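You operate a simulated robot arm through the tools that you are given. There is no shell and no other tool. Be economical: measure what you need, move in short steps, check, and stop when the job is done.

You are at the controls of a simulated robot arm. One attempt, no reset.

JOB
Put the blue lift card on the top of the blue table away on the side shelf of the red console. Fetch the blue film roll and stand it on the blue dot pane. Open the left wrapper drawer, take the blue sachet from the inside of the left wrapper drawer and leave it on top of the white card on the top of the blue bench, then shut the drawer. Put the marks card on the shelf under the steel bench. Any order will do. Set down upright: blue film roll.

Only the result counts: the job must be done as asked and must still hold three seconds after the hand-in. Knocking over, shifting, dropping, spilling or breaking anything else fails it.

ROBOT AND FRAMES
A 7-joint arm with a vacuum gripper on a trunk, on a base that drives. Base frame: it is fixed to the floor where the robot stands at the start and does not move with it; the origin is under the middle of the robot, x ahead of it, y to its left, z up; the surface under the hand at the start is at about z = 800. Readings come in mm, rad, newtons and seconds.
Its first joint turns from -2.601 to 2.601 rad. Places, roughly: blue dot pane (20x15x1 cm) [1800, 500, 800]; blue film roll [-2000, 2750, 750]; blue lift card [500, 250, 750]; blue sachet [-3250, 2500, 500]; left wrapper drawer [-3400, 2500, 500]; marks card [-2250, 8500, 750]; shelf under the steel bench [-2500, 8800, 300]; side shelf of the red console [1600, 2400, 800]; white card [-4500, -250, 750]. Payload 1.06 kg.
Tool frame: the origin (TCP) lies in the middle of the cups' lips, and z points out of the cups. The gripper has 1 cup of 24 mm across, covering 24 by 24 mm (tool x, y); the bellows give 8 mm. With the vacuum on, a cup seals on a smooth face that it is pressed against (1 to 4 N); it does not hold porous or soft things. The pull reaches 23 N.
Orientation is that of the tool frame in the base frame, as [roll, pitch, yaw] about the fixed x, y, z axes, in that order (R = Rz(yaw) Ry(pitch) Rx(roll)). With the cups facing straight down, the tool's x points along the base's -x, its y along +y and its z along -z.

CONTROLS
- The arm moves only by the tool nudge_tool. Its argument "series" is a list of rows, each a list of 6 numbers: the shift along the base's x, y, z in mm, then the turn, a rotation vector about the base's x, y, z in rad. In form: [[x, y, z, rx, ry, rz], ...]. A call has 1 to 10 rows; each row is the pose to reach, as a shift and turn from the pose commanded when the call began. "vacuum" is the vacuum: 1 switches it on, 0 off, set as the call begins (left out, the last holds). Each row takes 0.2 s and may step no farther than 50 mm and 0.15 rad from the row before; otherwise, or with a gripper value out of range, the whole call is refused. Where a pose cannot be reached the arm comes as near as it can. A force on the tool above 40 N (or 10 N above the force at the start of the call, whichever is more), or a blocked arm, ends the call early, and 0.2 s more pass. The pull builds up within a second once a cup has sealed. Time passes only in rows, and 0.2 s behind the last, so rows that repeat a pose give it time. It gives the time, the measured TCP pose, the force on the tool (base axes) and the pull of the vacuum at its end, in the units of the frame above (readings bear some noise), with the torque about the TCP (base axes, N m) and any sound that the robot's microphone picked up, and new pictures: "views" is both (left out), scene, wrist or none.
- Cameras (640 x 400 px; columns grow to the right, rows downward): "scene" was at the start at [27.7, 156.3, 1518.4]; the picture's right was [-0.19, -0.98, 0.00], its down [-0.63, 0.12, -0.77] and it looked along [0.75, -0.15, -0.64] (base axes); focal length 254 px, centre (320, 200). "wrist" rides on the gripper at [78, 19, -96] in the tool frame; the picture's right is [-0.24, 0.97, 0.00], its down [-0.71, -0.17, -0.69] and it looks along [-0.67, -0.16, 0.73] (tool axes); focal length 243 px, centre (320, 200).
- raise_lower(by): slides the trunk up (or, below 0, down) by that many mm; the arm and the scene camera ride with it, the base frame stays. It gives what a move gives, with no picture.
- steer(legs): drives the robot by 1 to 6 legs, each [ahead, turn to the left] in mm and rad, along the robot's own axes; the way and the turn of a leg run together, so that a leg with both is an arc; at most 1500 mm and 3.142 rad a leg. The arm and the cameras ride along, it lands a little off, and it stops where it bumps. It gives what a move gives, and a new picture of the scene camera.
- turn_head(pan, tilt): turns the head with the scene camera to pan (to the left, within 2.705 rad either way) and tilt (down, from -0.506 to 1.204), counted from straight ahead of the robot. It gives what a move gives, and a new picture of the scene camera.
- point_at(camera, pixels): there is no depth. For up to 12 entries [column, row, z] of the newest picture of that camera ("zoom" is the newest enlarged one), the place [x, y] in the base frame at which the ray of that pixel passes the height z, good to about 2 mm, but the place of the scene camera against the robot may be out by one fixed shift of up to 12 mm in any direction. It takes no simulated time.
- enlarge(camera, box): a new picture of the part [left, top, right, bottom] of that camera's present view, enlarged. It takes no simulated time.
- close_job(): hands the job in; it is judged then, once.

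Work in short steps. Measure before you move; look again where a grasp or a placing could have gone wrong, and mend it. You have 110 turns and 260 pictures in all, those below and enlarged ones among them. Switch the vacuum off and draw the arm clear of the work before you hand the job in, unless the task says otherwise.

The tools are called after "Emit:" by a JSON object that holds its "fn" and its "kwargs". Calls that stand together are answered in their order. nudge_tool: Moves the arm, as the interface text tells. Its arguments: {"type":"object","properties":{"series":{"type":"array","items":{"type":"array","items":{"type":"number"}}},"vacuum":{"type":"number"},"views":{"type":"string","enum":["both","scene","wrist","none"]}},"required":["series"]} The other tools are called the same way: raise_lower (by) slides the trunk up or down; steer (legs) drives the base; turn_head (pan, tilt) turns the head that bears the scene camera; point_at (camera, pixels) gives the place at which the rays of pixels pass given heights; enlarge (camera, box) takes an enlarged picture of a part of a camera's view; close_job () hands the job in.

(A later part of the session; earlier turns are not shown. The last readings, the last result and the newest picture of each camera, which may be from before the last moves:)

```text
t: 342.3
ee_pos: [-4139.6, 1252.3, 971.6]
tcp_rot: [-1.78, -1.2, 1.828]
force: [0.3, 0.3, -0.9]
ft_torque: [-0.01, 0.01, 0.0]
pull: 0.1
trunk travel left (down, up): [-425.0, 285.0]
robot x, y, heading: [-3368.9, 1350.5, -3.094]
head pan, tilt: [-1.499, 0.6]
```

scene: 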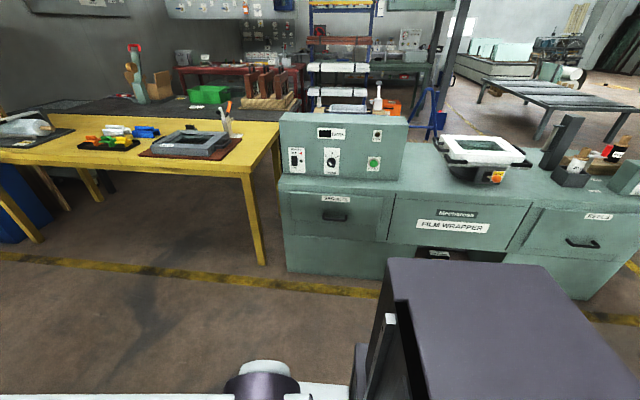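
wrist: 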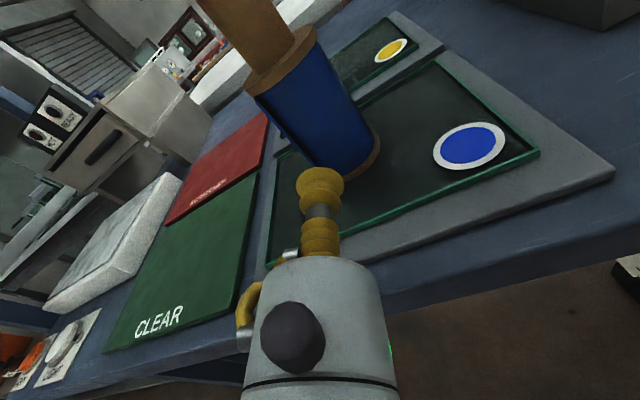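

Emit:
{"fn": "enlarge", "kwargs": {"camera": "scene", "box": [270, 170, 420, 280]}}

Emit:
{"fn": "steer", "kwargs": {"legs": [[0, -1.62]]}}

Emit:
{"fn": "turn_head", "kwargs": {"pan": 0.15, "tilt": 0.7}}

```text
3.64 times, centred on (345, 225) of scene
```

zoom: 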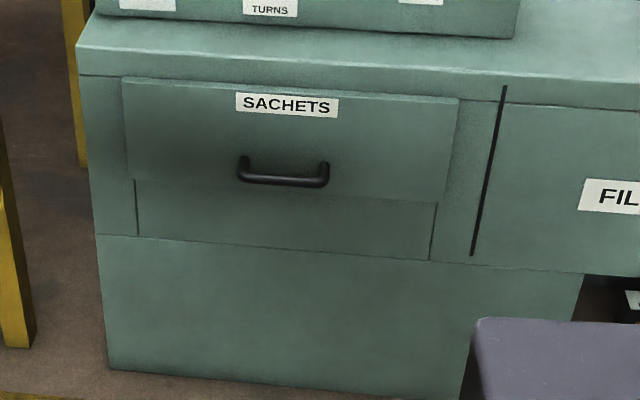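

```text
t: 346.7
ee_pos: [-3427.2, 2129.4, 970.9]
tcp_rot: [-1.78, -1.201, 0.204]
force: [0.9, -0.1, -0.6]
ft_torque: [0.04, 0.01, 0.02]
pull: 0.0
trunk travel left (down, up): [-425.0, 285.0]
robot x, y, heading: [-3368.4, 1352.4, 1.567]
head pan, tilt: [-1.499, 0.6]
```

scene: 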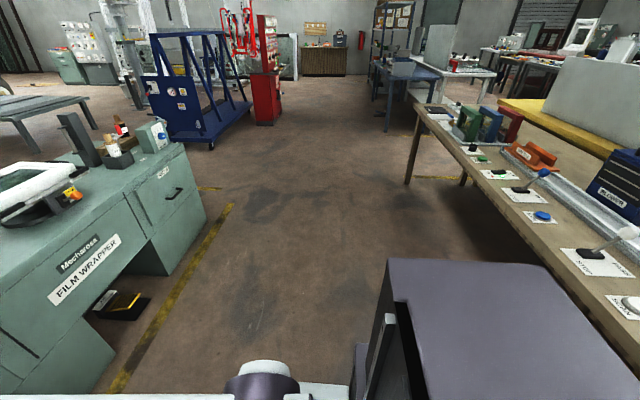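

```text
t: 348.4
ee_pos: [-3426.9, 2129.3, 972.4]
tcp_rot: [-1.779, -1.201, 0.206]
force: [-0.8, 0.5, -0.7]
ft_torque: [0.01, 0.03, 0.0]
pull: 0.1
trunk travel left (down, up): [-425.0, 285.0]
robot x, y, heading: [-3364.3, 1354.8, 1.568]
head pan, tilt: [0.15, 0.7]
```

scene: 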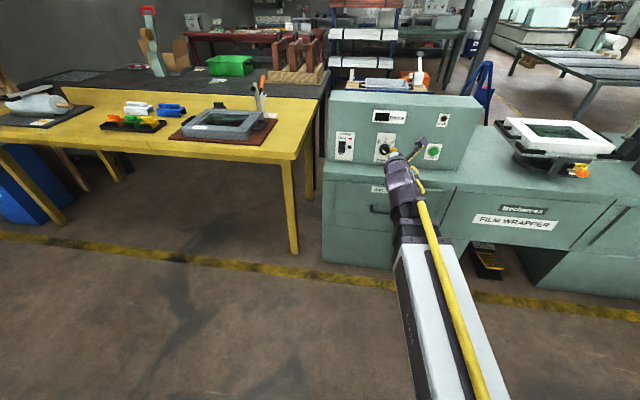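

The drawer face labelled SACHETS is ahead. Lower the trunk 330 so the tool faces it.

Emit:
{"fn": "raise_lower", "kwargs": {"by": -330}}

Emit:
{"fn": "nudge_tool", "kwargs": {"series": [[0, 0, 0, 0, 0, 0]]}}

```text
t: 351.6
ee_pos: [-3427.1, 2128.8, 641.5]
tcp_rot: [-1.782, -1.2, 0.205]
force: [0.1, -0.3, 0.1]
ft_torque: [0.01, -0.01, 0.0]
pull: 0.0
trunk travel left (down, up): [-95.0, 615.0]
robot x, y, heading: [-3364.7, 1351.9, 1.568]
head pan, tilt: [0.15, 0.7]
```

```text
t: 352.0
ee_pos: [-3425.5, 2129.4, 641.6]
tcp_rot: [-1.781, -1.201, 0.207]
force: [-0.5, 0.8, 0.1]
ft_torque: [0.02, -0.02, 0.0]
pull: 0.1
trunk travel left (down, up): [-95.0, 615.0]
robot x, y, heading: [-3363.7, 1351.1, 1.566]
head pan, tilt: [0.15, 0.7]
```

scene: 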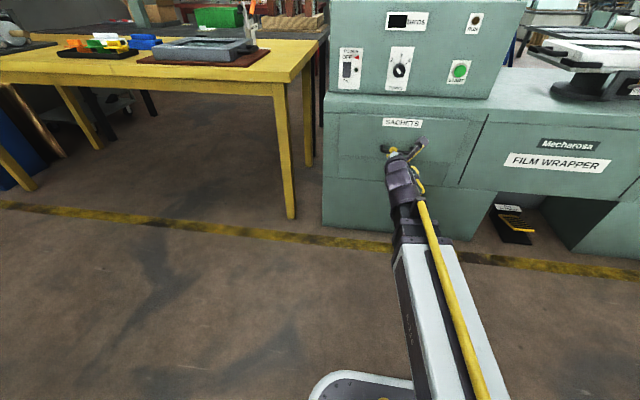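
wrist: 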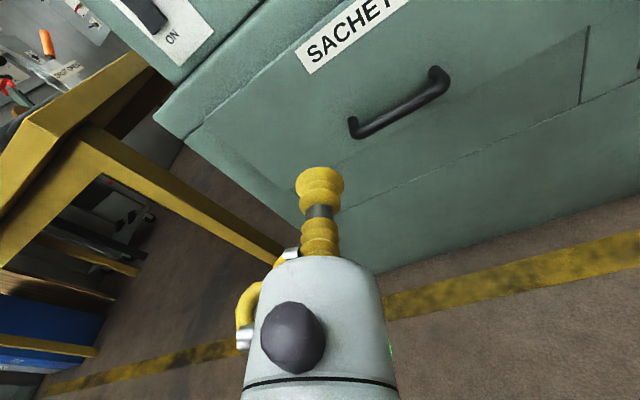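

Emit:
{"fn": "enlarge", "kwargs": {"camera": "wrist", "box": [150, 0, 640, 260]}}

Emit:
{"fn": "enlarge", "kwargs": {"camera": "scene", "box": [310, 80, 500, 200]}}

Emit:
{"fn": "point_at", "kwargs": {"camera": "scene", "pixels": [[325, 93, 700], [325, 93, 720], [325, 93, 740], [322, 225, 0], [338, 112, 650], [338, 112, 700], [340, 178, 500], [340, 178, 550]]}}

```text
1.31 times, centred on (395, 130) of wrist
```

zoom: 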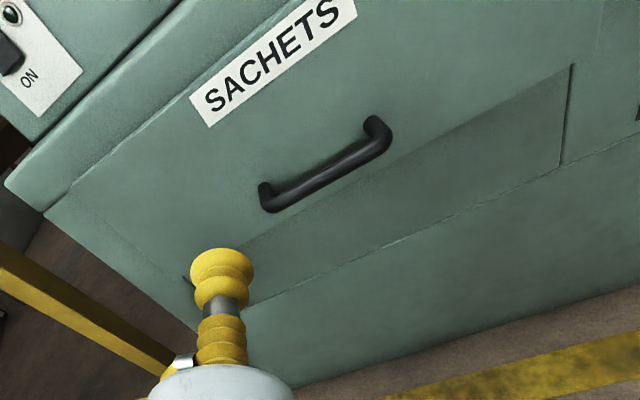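

```text
3.33 times, centred on (405, 140) of scene
```

zoom: 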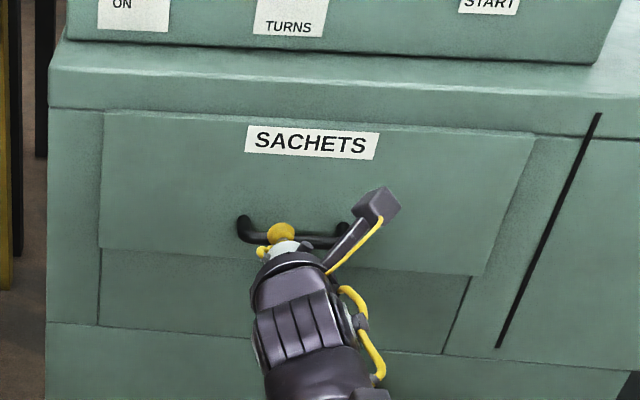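

```text
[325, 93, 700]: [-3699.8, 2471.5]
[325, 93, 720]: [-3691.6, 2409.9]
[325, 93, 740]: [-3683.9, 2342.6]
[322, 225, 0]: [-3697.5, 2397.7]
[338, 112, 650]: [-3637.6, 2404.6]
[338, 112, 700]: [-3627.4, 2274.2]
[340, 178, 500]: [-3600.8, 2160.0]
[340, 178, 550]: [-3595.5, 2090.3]
```

Target spot between label and handle ≈(-3387, z≈562) on the face at y≈2380. Lower the trunk 75, drive 190 closer, shift right 42.

Emit:
{"fn": "raise_lower", "kwargs": {"by": -75}}

Emit:
{"fn": "steer", "kwargs": {"legs": [[185, 0]]}}

Emit:
{"fn": "nudge_tool", "kwargs": {"series": [[22, 0, 3, 0, 0, 0], [42, 0, 5, 0, 0, 0]], "views": "wrist"}}

```text
t: 353.1
ee_pos: [-3426.4, 2127.8, 566.4]
tcp_rot: [-1.781, -1.201, 0.206]
force: [-0.2, -0.6, 0.9]
ft_torque: [0.0, -0.03, -0.01]
pull: 0.0
trunk travel left (down, up): [-20.0, 690.0]
robot x, y, heading: [-3367.1, 1352.6, 1.567]
head pan, tilt: [0.15, 0.7]
```

```text
t: 354.7
ee_pos: [-3426.3, 2314.3, 566.3]
tcp_rot: [-1.78, -1.202, 0.207]
force: [0.5, 0.6, 0.2]
ft_torque: [-0.02, 0.01, -0.01]
pull: 0.1
trunk travel left (down, up): [-20.0, 690.0]
robot x, y, heading: [-3366.0, 1535.8, 1.568]
head pan, tilt: [0.15, 0.7]
```

scene: 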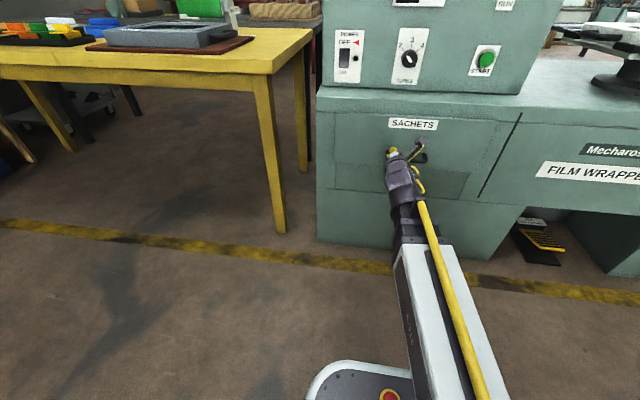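

```text
t: 355.3
ee_pos: [-3384.5, 2315.3, 571.1]
tcp_rot: [-1.781, -1.203, 0.205]
force: [-0.3, 0.2, 0.5]
ft_torque: [-0.01, 0.01, -0.01]
pull: 0.0
trunk travel left (down, up): [-20.0, 690.0]
robot x, y, heading: [-3364.2, 1538.7, 1.567]
head pan, tilt: [0.15, 0.7]
```

wrist: 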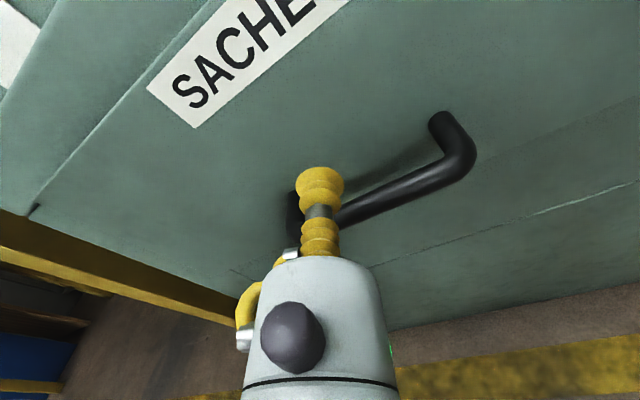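

The cup would land just ~20 mm above the handle line; move up 24 mm, then approach with vacuum on.

Emit:
{"fn": "nudge_tool", "kwargs": {"series": [[0, 0, 24, 0, 0, 0], [0, 25, 23, 0, 0, 0], [0, 45, 22, 0, 0, 0], [0, 52, 22, 0, 0, 0], [0, 57, 22, 0, 0, 0]], "vacuum": 1, "views": "wrist"}}

```text
t: 356.5
ee_pos: [-3384.4, 2370.1, 591.3]
tcp_rot: [-1.787, -1.2, 0.213]
force: [-0.7, -17.7, -9.2]
ft_torque: [0.38, 0.03, 0.01]
pull: 23.0
trunk travel left (down, up): [-20.0, 690.0]
robot x, y, heading: [-3365.2, 1536.9, 1.564]
head pan, tilt: [0.15, 0.7]
```

wrist: 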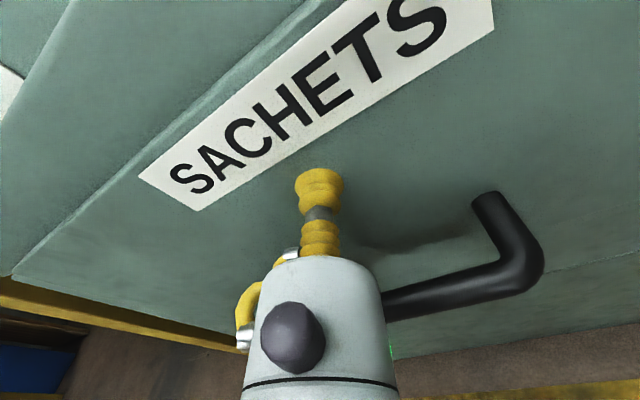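

Sealed at 23 N. Pull the drawer back gently.

Emit:
{"fn": "nudge_tool", "kwargs": {"series": [[0, -6, 0, 0, 0, 0], [0, -14, 0, 0, 0, 0], [0, -24, 0, 0, 0, 0], [0, -36, 0, 0, 0, 0], [0, -50, 0, 0, 0, 0], [0, -66, 0, 0, 0, 0], [0, -82, 0, 0, 0, 0], [0, -100, 0, 0, 0, 0]], "views": "scene"}}

```text
t: 358.3
ee_pos: [-3383.9, 2270.3, 593.8]
tcp_rot: [-1.778, -1.203, 0.205]
force: [-6.2, -1.1, -1.2]
ft_torque: [0.24, -0.09, -0.04]
pull: 23.1
trunk travel left (down, up): [-20.0, 690.0]
robot x, y, heading: [-3369.0, 1541.1, 1.567]
head pan, tilt: [0.15, 0.7]
```

scene: 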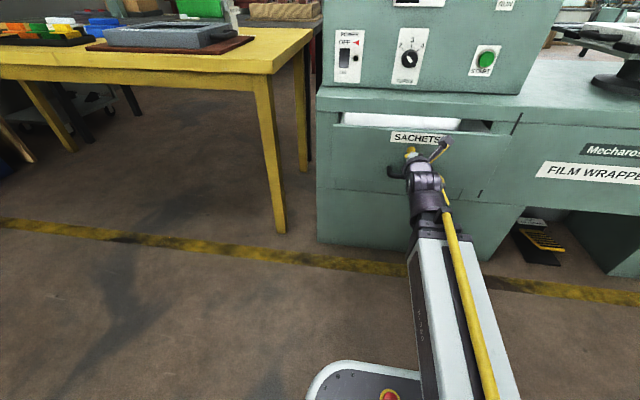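

The drawer follows. Pull another 110 mm.

Emit:
{"fn": "nudge_tool", "kwargs": {"series": [[0, -15, 0, 0, 0, 0], [0, -30, 0, 0, 0, 0], [0, -46, 0, 0, 0, 0], [0, -62, 0, 0, 0, 0], [0, -78, 0, 0, 0, 0], [0, -94, 0, 0, 0, 0], [0, -110, 0, 0, 0, 0]], "views": "both"}}

Emit:
{"fn": "enlarge", "kwargs": {"camera": "scene", "box": [310, 80, 530, 220]}}

```text
t: 359.9
ee_pos: [-3387.2, 2256.9, 608.7]
tcp_rot: [-1.784, -1.202, 0.209]
force: [2.5, 0.7, -8.0]
ft_torque: [0.13, -0.05, -0.03]
pull: 22.9
out of reach, approached as far as the arm can: row 1, 2, 3, 4, 5, 6, 7
trunk travel left (down, up): [-20.0, 690.0]
robot x, y, heading: [-3370.0, 1538.8, 1.571]
head pan, tilt: [0.15, 0.7]
```

scene: 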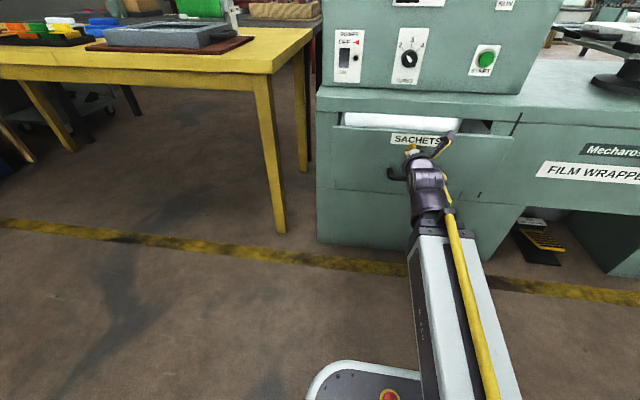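
wrist: 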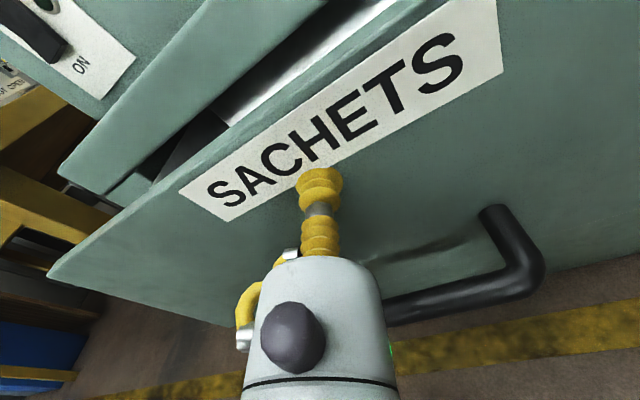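

```text
2.86 times, centred on (420, 150) of scene
```

zoom: 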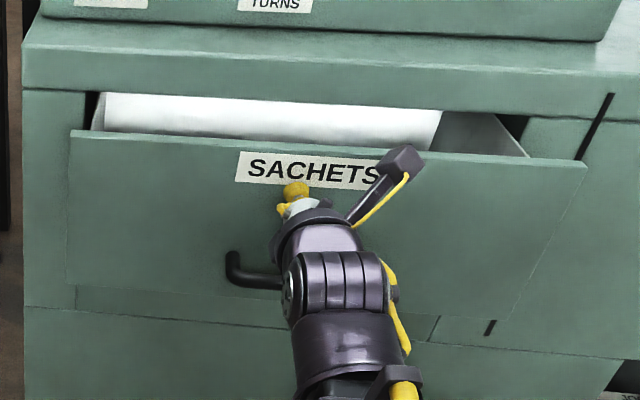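

The arm can't retract further; relieve the shear by lowering the trunk 14 and pull by driving back 130.

Emit:
{"fn": "raise_lower", "kwargs": {"by": -14}}

Emit:
{"fn": "steer", "kwargs": {"legs": [[-130, 0]]}}

```text
t: 360.5
ee_pos: [-3387.6, 2257.8, 597.5]
tcp_rot: [-1.775, -1.198, 0.201]
force: [-1.2, 0.5, 7.4]
ft_torque: [0.03, 0.02, -0.01]
pull: 22.8
trunk travel left (down, up): [-6.0, 704.0]
robot x, y, heading: [-3366.4, 1541.0, 1.57]
head pan, tilt: [0.15, 0.7]
```

```text
t: 361.8
ee_pos: [-3386.7, 2127.3, 596.0]
tcp_rot: [-1.782, -1.199, 0.208]
force: [-2.7, 1.1, 0.2]
ft_torque: [0.03, 0.04, 0.02]
pull: 22.7
trunk travel left (down, up): [-6.0, 704.0]
robot x, y, heading: [-3362.1, 1407.7, 1.564]
head pan, tilt: [0.15, 0.7]
```

scene: 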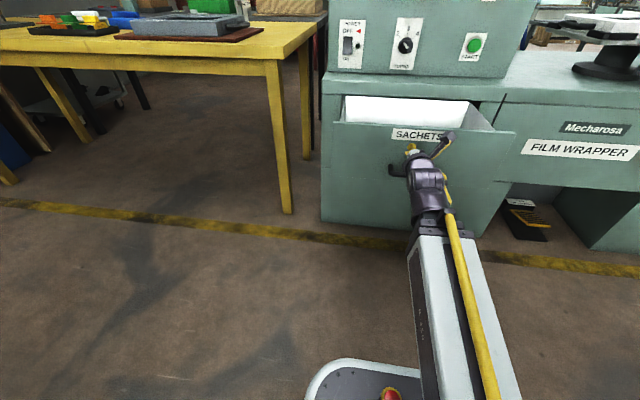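

Drawer is ~243 mm out. Pull 50 mm more for tool clearance.

Emit:
{"fn": "steer", "kwargs": {"legs": [[-50, 0]]}}

Emit:
{"fn": "nudge_tool", "kwargs": {"series": [[0, -1, 0, 0, 0, 0], [0, -3, 0, 0, 0, 0], [0, -6, 0, 0, 0, 0], [0, -12, 2, 0, 0, 0]], "vacuum": 0, "views": "wrist"}}

```text
t: 362.7
ee_pos: [-3387.1, 2077.5, 595.9]
tcp_rot: [-1.784, -1.2, 0.209]
force: [-0.5, -0.3, 0.5]
ft_torque: [0.0, 0.02, -0.04]
pull: 0.1
trunk travel left (down, up): [-6.0, 704.0]
robot x, y, heading: [-3367.8, 1353.4, 1.573]
head pan, tilt: [0.15, 0.7]
```

scene: 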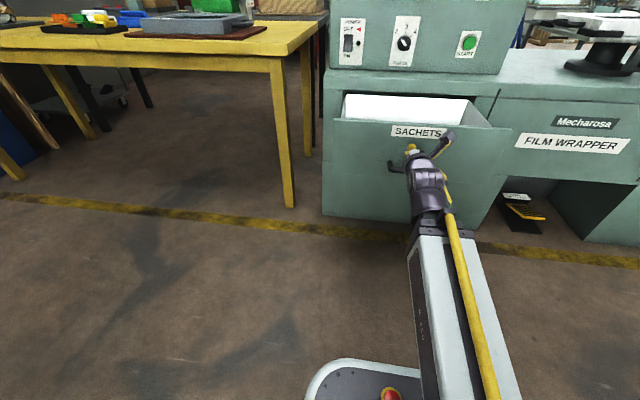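

```text
t: 363.7
ee_pos: [-3388.3, 2076.3, 601.2]
tcp_rot: [-1.782, -1.201, 0.209]
force: [-0.2, 0.3, -0.1]
ft_torque: [0.0, 0.02, 0.0]
pull: 0.1
out of reach, approached as far as the arm can: row 3, 4
trunk travel left (down, up): [-6.0, 704.0]
robot x, y, heading: [-3367.2, 1359.5, 1.568]
head pan, tilt: [0.15, 0.7]
```

wrist: 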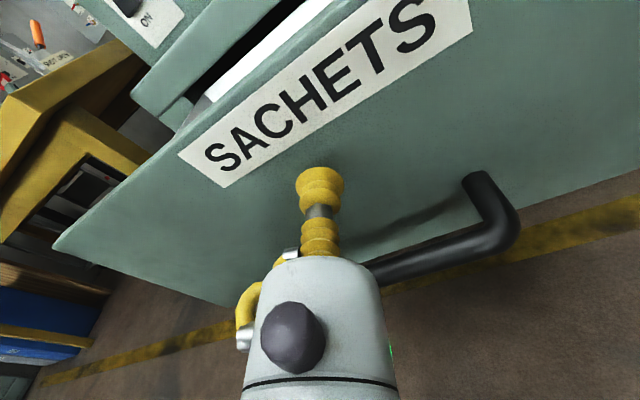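

The drawer reached its stop (seal broke there; it's open ~250 mm). Raise the trunk and look into it.

Emit:
{"fn": "steer", "kwargs": {"legs": [[-120, 0]]}}

Emit:
{"fn": "raise_lower", "kwargs": {"by": 400}}

Emit:
{"fn": "raise_lower", "kwargs": {"by": 200}}

Emit:
{"fn": "turn_head", "kwargs": {"pan": 0.05, "tilt": 0.9}}

```text
t: 364.9
ee_pos: [-3387.2, 1955.1, 601.1]
tcp_rot: [-1.783, -1.2, 0.206]
force: [0.6, 0.5, -0.2]
ft_torque: [-0.01, 0.01, -0.01]
pull: 0.2
trunk travel left (down, up): [-6.0, 704.0]
robot x, y, heading: [-3366.3, 1239.2, 1.567]
head pan, tilt: [0.15, 0.7]
```

scene: 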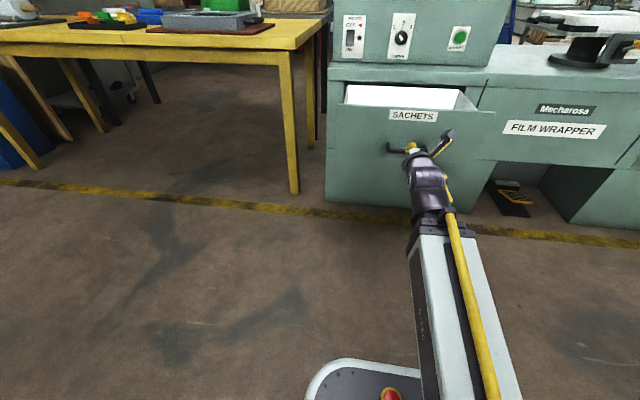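

```text
t: 368.8
ee_pos: [-3387.5, 1955.5, 1000.3]
tcp_rot: [-1.784, -1.201, 0.209]
force: [0.1, 0.6, -1.4]
ft_torque: [-0.01, -0.01, 0.03]
pull: 0.1
trunk travel left (down, up): [-406.0, 304.0]
robot x, y, heading: [-3366.1, 1238.6, 1.566]
head pan, tilt: [0.15, 0.7]
```

```text
t: 370.9
ee_pos: [-3388.0, 1955.3, 1201.7]
tcp_rot: [-1.783, -1.201, 0.211]
force: [-0.4, -0.6, -0.1]
ft_torque: [-0.01, 0.02, 0.0]
pull: 0.0
trunk travel left (down, up): [-606.0, 104.0]
robot x, y, heading: [-3367.4, 1235.3, 1.566]
head pan, tilt: [0.15, 0.7]
```

```text
t: 371.7
ee_pos: [-3386.9, 1954.1, 1200.5]
tcp_rot: [-1.783, -1.201, 0.21]
force: [0.1, 1.1, -0.5]
ft_torque: [0.01, -0.02, -0.01]
pull: 0.1
trunk travel left (down, up): [-606.0, 104.0]
robot x, y, heading: [-3368.2, 1237.7, 1.572]
head pan, tilt: [0.051, 0.901]
```

scene: 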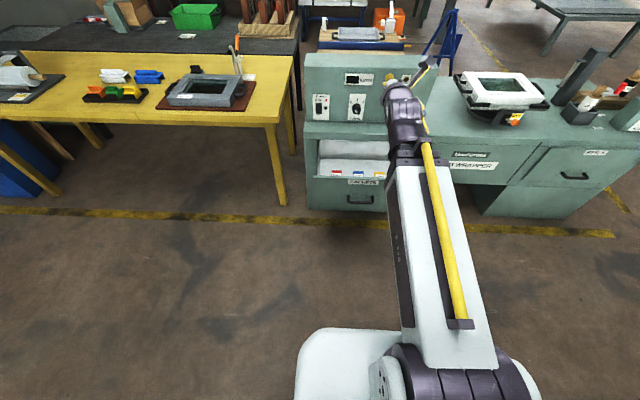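

Emit:
{"fn": "enlarge", "kwargs": {"camera": "scene", "box": [300, 130, 400, 215]}}

Emit:
{"fn": "nudge_tool", "kwargs": {"series": [[0, 0, 0, -0.15, 0, 0], [0, 0, 0, -0.3, 0, 0], [0, 0, 0, -0.45, 0, 0], [0, 0, 0, -0.6, 0, 0], [0, 0, 0, -0.75, 0, 0], [0, 0, 0, -0.9, 0, 0], [0, 0, 0, -1.05, 0, 0], [0, 0, 0, -1.2, 0, 0], [0, 0, 0, -1.35, 0, 0], [0, 0, 0, -1.495, 0, 0]]}}

```text
4.71 times, centred on (350, 172) of scene
```

zoom: 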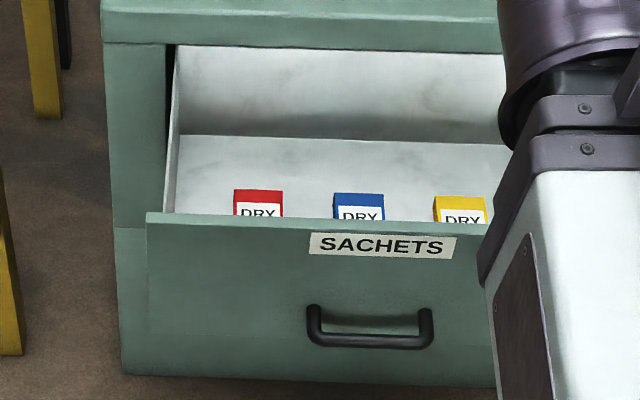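

```text
t: 373.9
ee_pos: [-3387.2, 1954.9, 1201.0]
tcp_rot: [-3.132, 0.007, 1.21]
force: [0.4, 0.3, 0.3]
ft_torque: [0.02, -0.01, -0.04]
pull: 0.0
trunk travel left (down, up): [-606.0, 104.0]
robot x, y, heading: [-3366.7, 1234.9, 1.562]
head pan, tilt: [0.051, 0.901]
```

scene: 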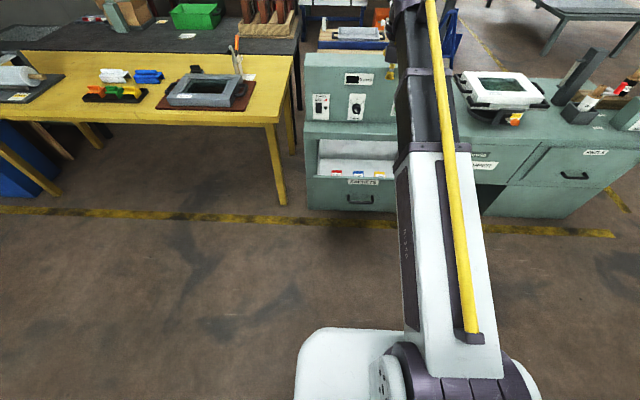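
wrist: 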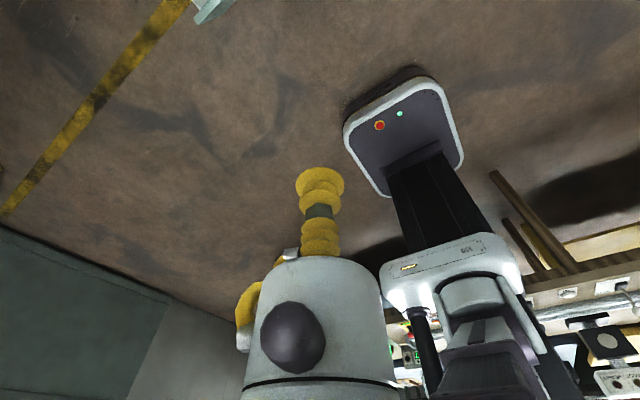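

Blue is the middle sachet, just behind the front. Measure and turn the tool so the camera is at the right side.

Emit:
{"fn": "enlarge", "kwargs": {"camera": "scene", "box": [300, 130, 400, 215]}}

Emit:
{"fn": "point_at", "kwargs": {"camera": "scene", "pixels": [[358, 173, 500], [358, 173, 530], [335, 172, 515], [380, 174, 515], [350, 176, 650], [350, 176, 660], [358, 170.5, 515], [345, 160, 490], [400, 138, 720], [317, 217, 490]]}}

Emit:
{"fn": "nudge_tool", "kwargs": {"series": [[0, 20, -30, 0, 0, -0.15], [0, 40, -60, 0, 0, -0.3], [0, 60, -90, 0, 0, -0.45], [0, 80, -120, 0, 0, -0.6], [0, 100, -150, 0, 0, -0.75], [0, 120, -180, 0, 0, -0.9], [0, 130, -210, 0, 0, -1.05], [0, 135, -240, 0, 0, -1.2]]}}

```text
4.71 times, centred on (350, 172) of scene
```

zoom: 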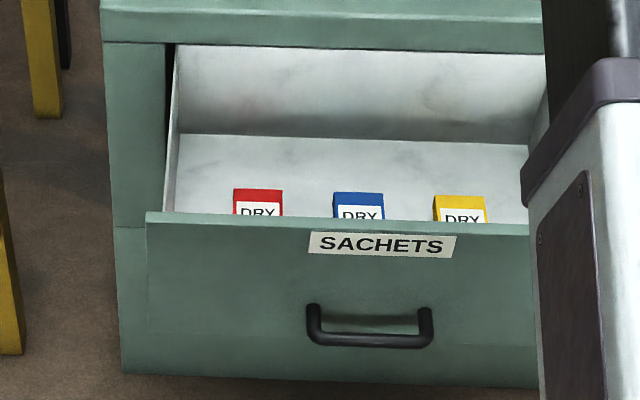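

```text
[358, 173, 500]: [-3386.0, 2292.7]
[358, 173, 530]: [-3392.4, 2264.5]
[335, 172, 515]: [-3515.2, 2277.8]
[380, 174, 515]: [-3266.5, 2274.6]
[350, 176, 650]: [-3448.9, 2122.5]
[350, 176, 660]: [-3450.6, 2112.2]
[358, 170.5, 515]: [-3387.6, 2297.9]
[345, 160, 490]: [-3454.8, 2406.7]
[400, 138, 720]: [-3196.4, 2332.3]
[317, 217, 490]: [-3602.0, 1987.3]
```

```text
t: 375.7
ee_pos: [-3386.5, 2090.9, 960.4]
tcp_rot: [-3.133, 0.003, 0.008]
force: [0.2, 0.7, -0.2]
ft_torque: [0.0, -0.02, -0.02]
pull: 0.0
trunk travel left (down, up): [-606.0, 104.0]
robot x, y, heading: [-3370.8, 1232.9, 1.568]
head pan, tilt: [0.051, 0.901]
```

scene: 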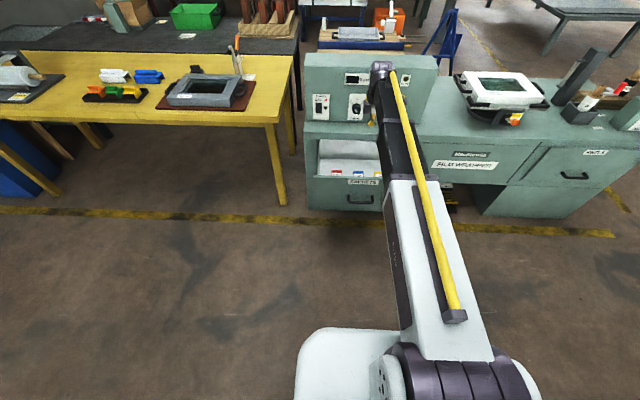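
wrist: 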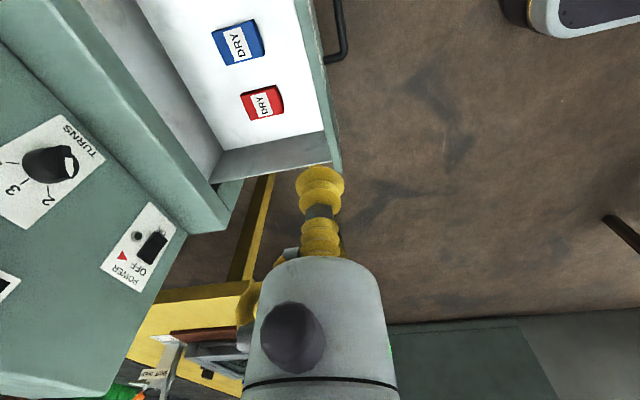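

Clear overhead view. Locate the blue sachet and drawer edges in the wrist picture.

Emit:
{"fn": "point_at", "kwargs": {"camera": "wrist", "pixels": [[237, 42, 500], [237, 42, 520], [210, 32, 510], [252, 19, 510], [263, 57, 510], [226, 65, 510], [333, 150, 655], [165, 100, 725], [262, 102, 510], [215, 150, 655]]}}

Emit:
{"fn": "enlarge", "kwargs": {"camera": "wrist", "box": [150, 0, 360, 130]}}

```text
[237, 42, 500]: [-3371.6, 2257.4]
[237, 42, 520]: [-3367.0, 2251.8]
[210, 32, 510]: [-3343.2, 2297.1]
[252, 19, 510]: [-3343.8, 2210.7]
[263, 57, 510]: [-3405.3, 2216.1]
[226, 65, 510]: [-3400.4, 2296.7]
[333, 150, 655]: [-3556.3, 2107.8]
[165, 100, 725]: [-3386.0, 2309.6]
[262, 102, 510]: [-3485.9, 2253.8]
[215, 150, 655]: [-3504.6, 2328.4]
```

```text
3.05 times, centred on (255, 65) of wrist
```

zoom: 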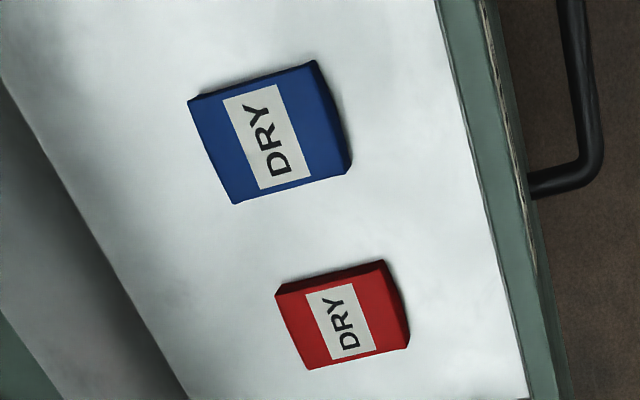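

Sachet centre ≈(-3372,2254,~510). Drive 160 closer, then lower the trunk 300 and check.

Emit:
{"fn": "steer", "kwargs": {"legs": [[157, 0]]}}

Emit:
{"fn": "raise_lower", "kwargs": {"by": -280}}

Emit:
{"fn": "nudge_tool", "kwargs": {"series": [[14, 0, 0, 0, 0, 0]]}}

```text
t: 377.1
ee_pos: [-3385.9, 2248.2, 960.5]
tcp_rot: [-3.133, 0.002, 0.008]
force: [1.0, 0.3, -0.2]
ft_torque: [0.0, 0.01, -0.02]
pull: 0.0
trunk travel left (down, up): [-606.0, 104.0]
robot x, y, heading: [-3365.6, 1392.5, 1.566]
head pan, tilt: [0.051, 0.901]
```

scene: 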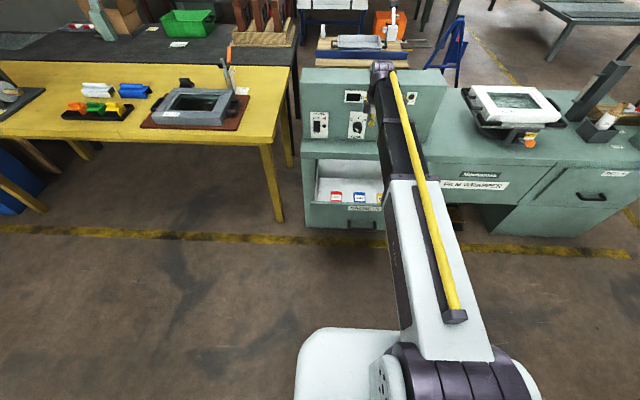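

```text
t: 379.9
ee_pos: [-3386.9, 2248.0, 680.4]
tcp_rot: [-3.134, 0.003, 0.008]
force: [0.5, 0.3, 0.2]
ft_torque: [0.01, 0.0, 0.0]
pull: 0.1
trunk travel left (down, up): [-326.0, 384.0]
robot x, y, heading: [-3366.2, 1394.5, 1.57]
head pan, tilt: [0.051, 0.901]
```

```text
t: 380.3
ee_pos: [-3372.7, 2246.8, 680.6]
tcp_rot: [-3.133, 0.003, 0.009]
force: [-0.5, 0.1, -0.1]
ft_torque: [0.0, -0.01, 0.01]
pull: 0.0
trunk travel left (down, up): [-326.0, 384.0]
robot x, y, heading: [-3369.5, 1393.7, 1.568]
head pan, tilt: [0.051, 0.901]
```

scene: 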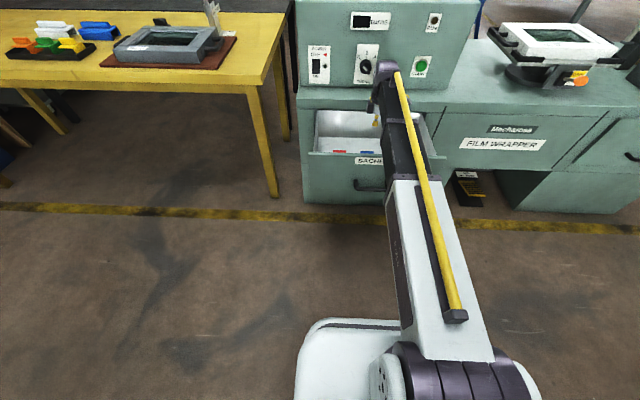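
wrist: 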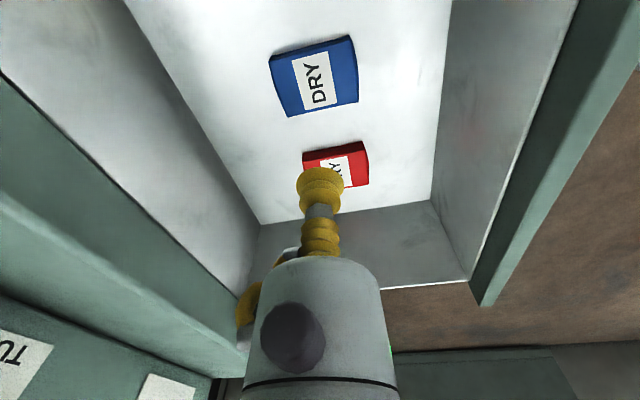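

The tool axis projects onto the blue sachet (≈(320,78)). Descend with trunk 110, then fine steps.

Emit:
{"fn": "raise_lower", "kwargs": {"by": -120}}

Emit:
{"fn": "nudge_tool", "kwargs": {"series": [[0, 0, -10, 0, 0, 0]], "vacuum": 1, "views": "wrist"}}

```text
t: 381.8
ee_pos: [-3373.1, 2247.5, 560.0]
tcp_rot: [-3.133, 0.002, 0.01]
force: [0.4, -0.2, -0.2]
ft_torque: [-0.02, 0.01, 0.0]
pull: 0.0
trunk travel left (down, up): [-206.0, 504.0]
robot x, y, heading: [-3365.0, 1394.2, 1.564]
head pan, tilt: [0.051, 0.901]
```

```text
t: 382.2
ee_pos: [-3372.1, 2248.7, 550.7]
tcp_rot: [-3.133, 0.004, 0.01]
force: [0.1, -0.8, 0.2]
ft_torque: [-0.01, 0.01, -0.03]
pull: 0.0
trunk travel left (down, up): [-206.0, 504.0]
robot x, y, heading: [-3364.6, 1391.5, 1.567]
head pan, tilt: [0.051, 0.901]
```

wrist: 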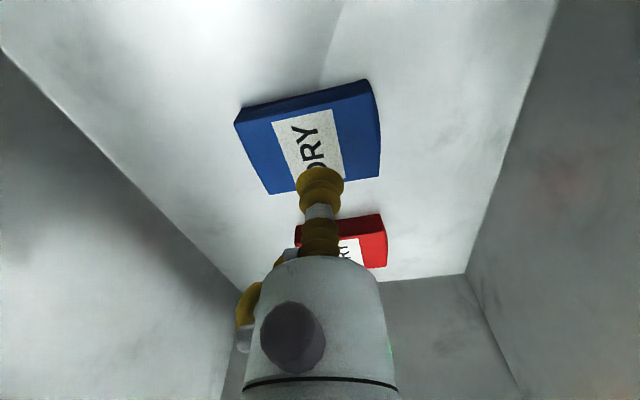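

Descend in steps; contact expected near z≈503.

Emit:
{"fn": "nudge_tool", "kwargs": {"series": [[0, 0, -28, 0, 0, 0], [0, 0, -40, 0, 0, 0], [0, 0, -45, 0, 0, 0], [0, 0, -49, 0, 0, 0], [0, 0, -49, 0, 0, 0]], "vacuum": 1, "views": "none"}}

```text
t: 383.4
ee_pos: [-3372.4, 2248.3, 502.8]
tcp_rot: [-3.127, 0.003, 0.007]
force: [0.4, 8.0, 24.1]
ft_torque: [-0.25, -0.01, -0.01]
pull: 22.8
trunk travel left (down, up): [-206.0, 504.0]
robot x, y, heading: [-3367.4, 1395.1, 1.566]
head pan, tilt: [0.051, 0.901]
```

Sealed (22.8 N). Lift up by arm slightly, then by trunk.

Emit:
{"fn": "nudge_tool", "kwargs": {"series": [[0, 0, 10, 0, 0, 0], [0, 0, 30, 0, 0, 0], [0, 0, 60, 0, 0, 0]], "views": "wrist"}}

Emit:
{"fn": "raise_lower", "kwargs": {"by": 400}}

Emit:
{"fn": "steer", "kwargs": {"legs": [[-160, 0]]}}

Emit:
{"fn": "turn_head", "kwargs": {"pan": 1.9, "tilt": 0.5}}

```text
t: 384.2
ee_pos: [-3372.9, 2247.5, 559.5]
tcp_rot: [-3.132, 0.004, 0.01]
force: [0.2, -1.0, -0.3]
ft_torque: [-0.02, 0.02, 0.0]
pull: 22.8
trunk travel left (down, up): [-206.0, 504.0]
robot x, y, heading: [-3364.5, 1395.4, 1.565]
head pan, tilt: [0.051, 0.901]
```

wrist: 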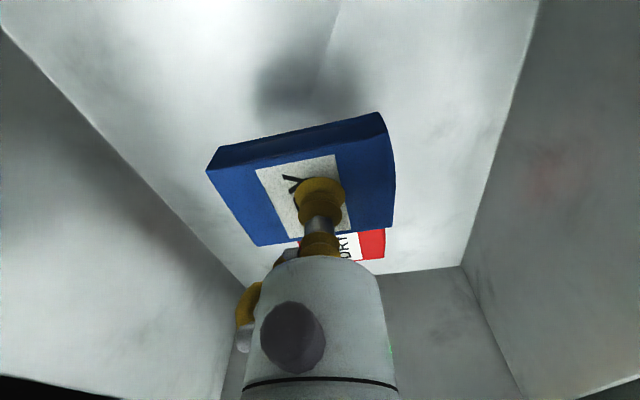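

```text
t: 388.0
ee_pos: [-3371.2, 2247.4, 961.2]
tcp_rot: [-3.132, 0.004, 0.008]
force: [-0.1, 0.7, -1.2]
ft_torque: [0.0, -0.03, 0.02]
pull: 23.5
trunk travel left (down, up): [-606.0, 104.0]
robot x, y, heading: [-3365.0, 1394.5, 1.569]
head pan, tilt: [0.051, 0.901]
```

```text
t: 389.4
ee_pos: [-3372.6, 2086.8, 959.8]
tcp_rot: [-3.134, 0.002, 0.008]
force: [0.7, -0.3, -0.5]
ft_torque: [0.01, 0.01, 0.02]
pull: 23.0
trunk travel left (down, up): [-606.0, 104.0]
robot x, y, heading: [-3371.3, 1229.3, 1.56]
head pan, tilt: [0.051, 0.901]
```

scene: 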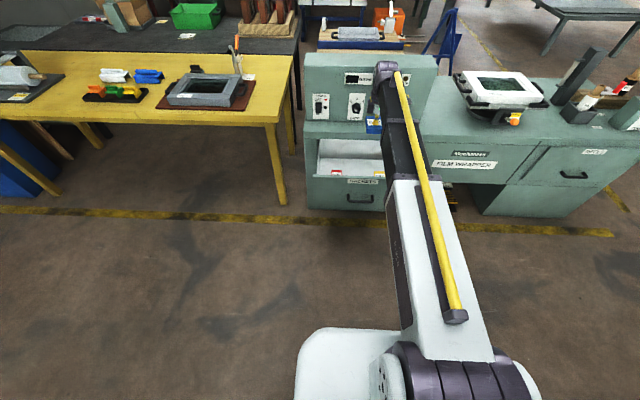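

```text
t: 391.3
ee_pos: [-3373.1, 2086.3, 960.2]
tcp_rot: [-3.133, 0.002, 0.008]
force: [-0.3, -0.7, -0.9]
ft_torque: [0.03, 0.02, 0.0]
pull: 23.3
trunk travel left (down, up): [-606.0, 104.0]
robot x, y, heading: [-3368.8, 1235.0, 1.569]
head pan, tilt: [1.901, 0.499]
```

scene: 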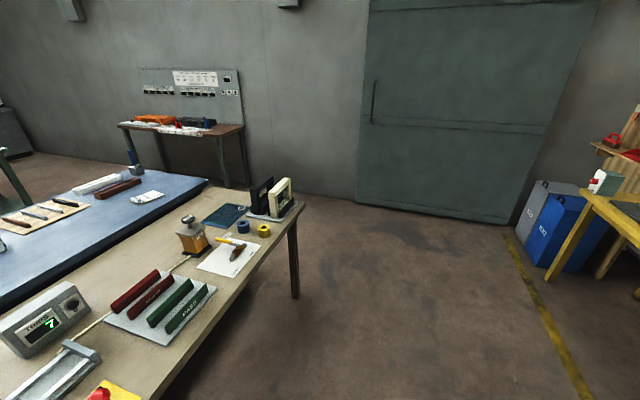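

The white card lies on the blue bench at (147,197). Measure it and the benches' ends.

Emit:
{"fn": "enlarge", "kwargs": {"camera": "scene", "box": [60, 140, 260, 270]}}

Emit:
{"fn": "point_at", "kwargs": {"camera": "scene", "pixels": [[147, 197, 750], [147, 197, 800], [207, 180, 750], [207, 180, 800], [305, 203, 800], [190, 205, 800], [297, 298, 0], [226, 185, 0], [250, 182, 0], [370, 200, 0]]}}

```text
3.08 times, centred on (160, 205) of scene
```

zoom: 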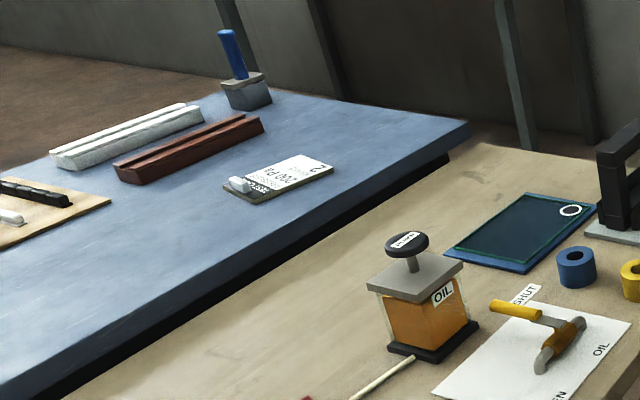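

```text
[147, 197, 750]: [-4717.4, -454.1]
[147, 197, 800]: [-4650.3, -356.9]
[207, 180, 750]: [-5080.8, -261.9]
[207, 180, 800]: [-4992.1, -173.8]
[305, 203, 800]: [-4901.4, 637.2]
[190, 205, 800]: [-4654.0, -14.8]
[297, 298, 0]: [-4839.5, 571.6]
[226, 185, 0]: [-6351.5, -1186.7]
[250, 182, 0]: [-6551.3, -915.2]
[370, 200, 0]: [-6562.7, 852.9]
```

I must reach the card from the bench's west end. Raise the trunk 100 and drive around: west to x≈-5450, south, then face east.

Emit:
{"fn": "raise_lower", "kwargs": {"by": 100}}

Emit:
{"fn": "steer", "kwargs": {"legs": [[0, 1.5708], [1500, 0], [620, 0], [0, 1.5708], [700, 0]]}}

Emit:
{"fn": "turn_head", "kwargs": {"pan": 0.6, "tilt": 0.55}}

```text
t: 392.6
ee_pos: [-3372.9, 2087.3, 1059.9]
tcp_rot: [-3.133, 0.003, 0.009]
force: [0.3, -0.5, -0.5]
ft_torque: [-0.03, -0.01, -0.02]
pull: 22.7
trunk travel left (down, up): [-706.0, 4.0]
robot x, y, heading: [-3364.7, 1237.0, 1.568]
head pan, tilt: [1.901, 0.499]
```

```text
t: 414.2
ee_pos: [-5460.5, -314.6, 1059.9]
tcp_rot: [-3.134, 0.004, -3.129]
force: [-0.1, 0.0, -0.6]
ft_torque: [-0.01, 0.03, -0.01]
pull: 22.7
trunk travel left (down, up): [-706.0, 4.0]
robot x, y, heading: [-5473.3, 538.6, -1.571]
head pan, tilt: [1.901, 0.499]
```

scene: 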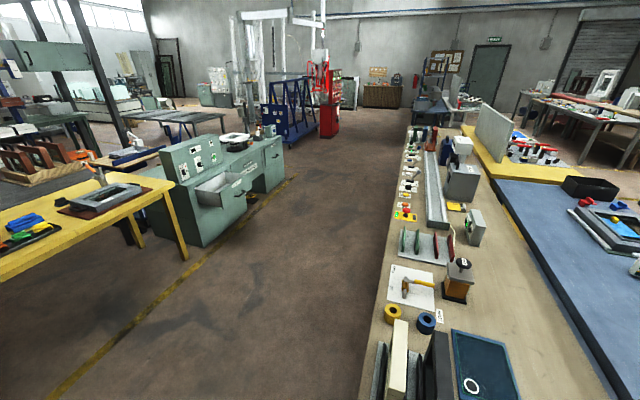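

```text
t: 415.6
ee_pos: [-5460.3, -315.3, 1060.3]
tcp_rot: [-3.133, 0.002, -3.129]
force: [0.3, -0.1, -1.3]
ft_torque: [-0.01, 0.01, 0.01]
pull: 22.6
trunk travel left (down, up): [-706.0, 4.0]
robot x, y, heading: [-5467.4, 538.8, -1.571]
head pan, tilt: [0.6, 0.55]
```

scene: 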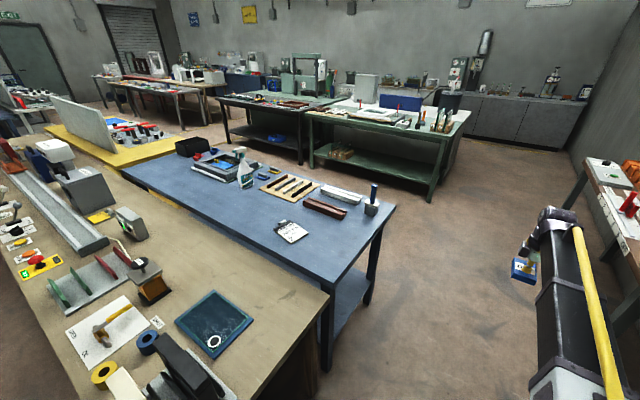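

Good view. Measure the white card at (292,231) and the bench end.

Emit:
{"fn": "point_at", "kwargs": {"camera": "scene", "pixels": [[292, 231, 750], [292, 231, 800], [330, 285, 750], [330, 285, 800], [395, 207, 750], [395, 207, 800], [366, 303, 0], [325, 370, 0], [585, 330, 0], [431, 203, 0]]}}

Emit:
{"fn": "enlarge", "kwargs": {"camera": "scene", "box": [250, 170, 410, 300]}}

```text
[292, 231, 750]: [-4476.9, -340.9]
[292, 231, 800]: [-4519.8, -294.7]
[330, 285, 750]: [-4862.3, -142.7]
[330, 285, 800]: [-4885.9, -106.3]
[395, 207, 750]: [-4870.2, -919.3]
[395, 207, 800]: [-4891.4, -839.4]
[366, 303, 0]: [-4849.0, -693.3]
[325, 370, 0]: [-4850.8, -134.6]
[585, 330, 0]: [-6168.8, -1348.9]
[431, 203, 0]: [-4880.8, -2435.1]
```

```text
3.08 times, centred on (330, 235) of scene
```

zoom: 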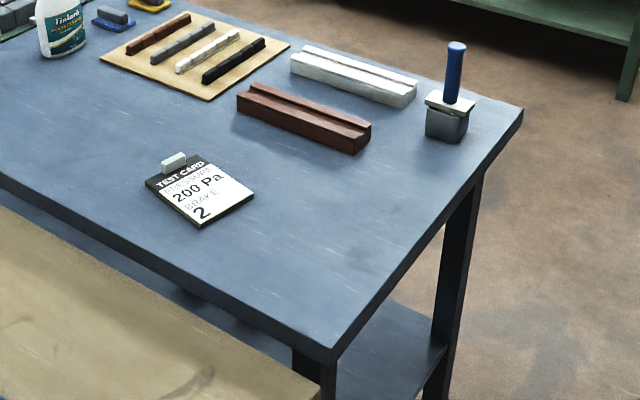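

Triangulated: card ≈(-4571,-241) at z≈859, bench end x≈-4910. Drive to (-5668,-236), face east, then approach.

Emit:
{"fn": "steer", "kwargs": {"legs": [[0, -0.25], [800, 0], [0, 1.8208]]}}

Emit:
{"fn": "turn_head", "kwargs": {"pan": 0.0, "tilt": 0.7}}

```text
t: 425.1
ee_pos: [-4809.5, -234.1, 1060.9]
tcp_rot: [-3.134, 0.003, -1.564]
force: [0.0, 0.4, -0.2]
ft_torque: [0.01, 0.02, 0.0]
pull: 23.4
trunk travel left (down, up): [-706.0, 4.0]
robot x, y, heading: [-5665.1, -236.6, -0.012]
head pan, tilt: [0.6, 0.55]
```

scene: 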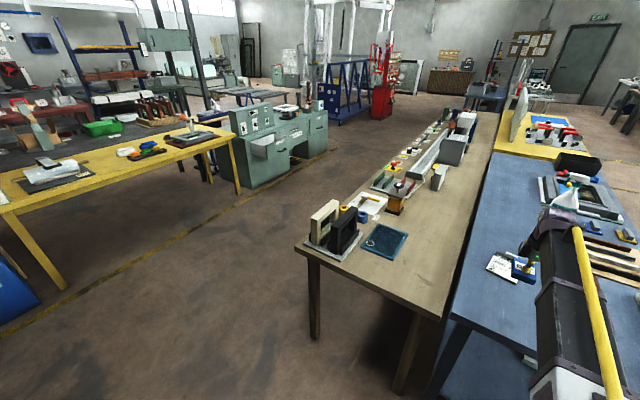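

```text
t: 426.1
ee_pos: [-4809.4, -233.9, 1061.3]
tcp_rot: [-3.133, 0.003, -1.565]
force: [0.1, -0.8, -1.2]
ft_torque: [0.01, 0.0, 0.05]
pull: 22.8
trunk travel left (down, up): [-706.0, 4.0]
robot x, y, heading: [-5661.8, -239.3, -0.006]
head pan, tilt: [0.0, 0.7]
```

scene: 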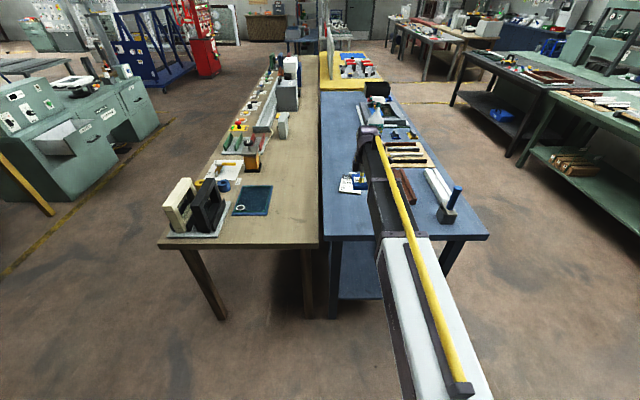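

Drive 235 forward, then look at card from both cameras.

Emit:
{"fn": "steer", "kwargs": {"legs": [[232, 0]]}}

Emit:
{"fn": "nudge_tool", "kwargs": {"series": [[0, 0, -40, 0, 0, 0], [0, 0, -80, 0, 0, 0]]}}

Emit:
{"fn": "enlarge", "kwargs": {"camera": "scene", "box": [310, 140, 410, 240]}}

```text
t: 427.9
ee_pos: [-4577.5, -232.6, 1059.6]
tcp_rot: [-3.132, 0.004, -1.563]
force: [-0.4, -0.3, -0.8]
ft_torque: [0.0, -0.01, -0.01]
pull: 23.1
trunk travel left (down, up): [-706.0, 4.0]
robot x, y, heading: [-5432.4, -236.0, -0.004]
head pan, tilt: [0.0, 0.7]
```

scene: 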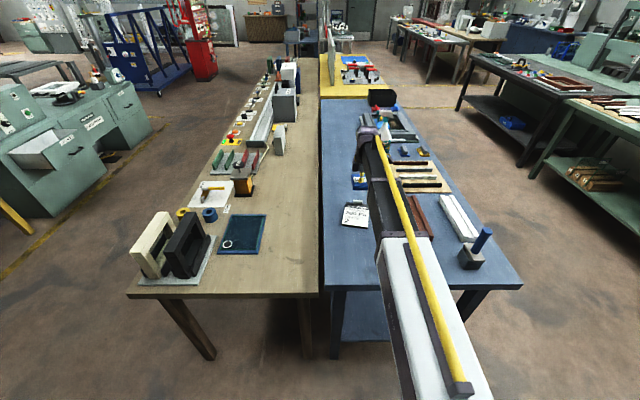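

```text
t: 428.5
ee_pos: [-4578.1, -233.4, 980.6]
tcp_rot: [-3.134, 0.003, -1.564]
force: [0.6, -0.4, -1.1]
ft_torque: [-0.01, 0.01, 0.01]
pull: 23.6
trunk travel left (down, up): [-706.0, 4.0]
robot x, y, heading: [-5431.4, -238.9, -0.005]
head pan, tilt: [0.0, 0.7]
```

scene: 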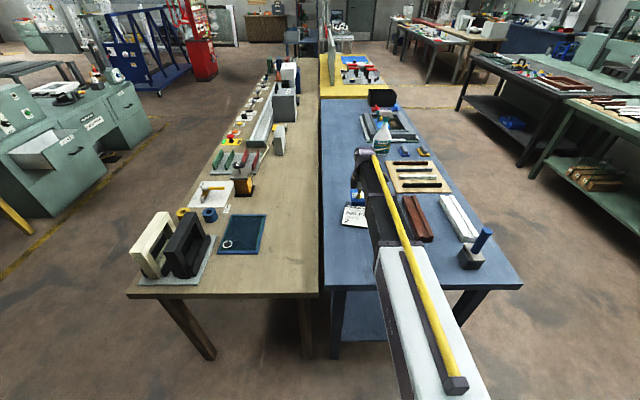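
wrist: 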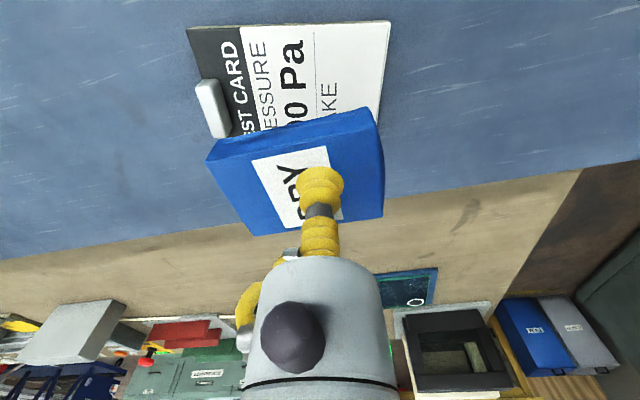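

```text
4.00 times, centred on (360, 190) of scene
5 turns are left
```

zoom: 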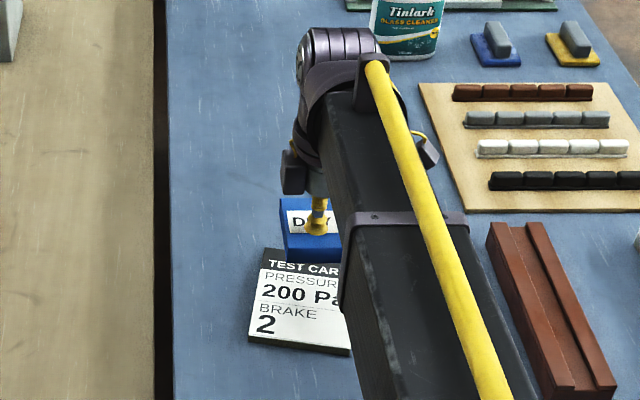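

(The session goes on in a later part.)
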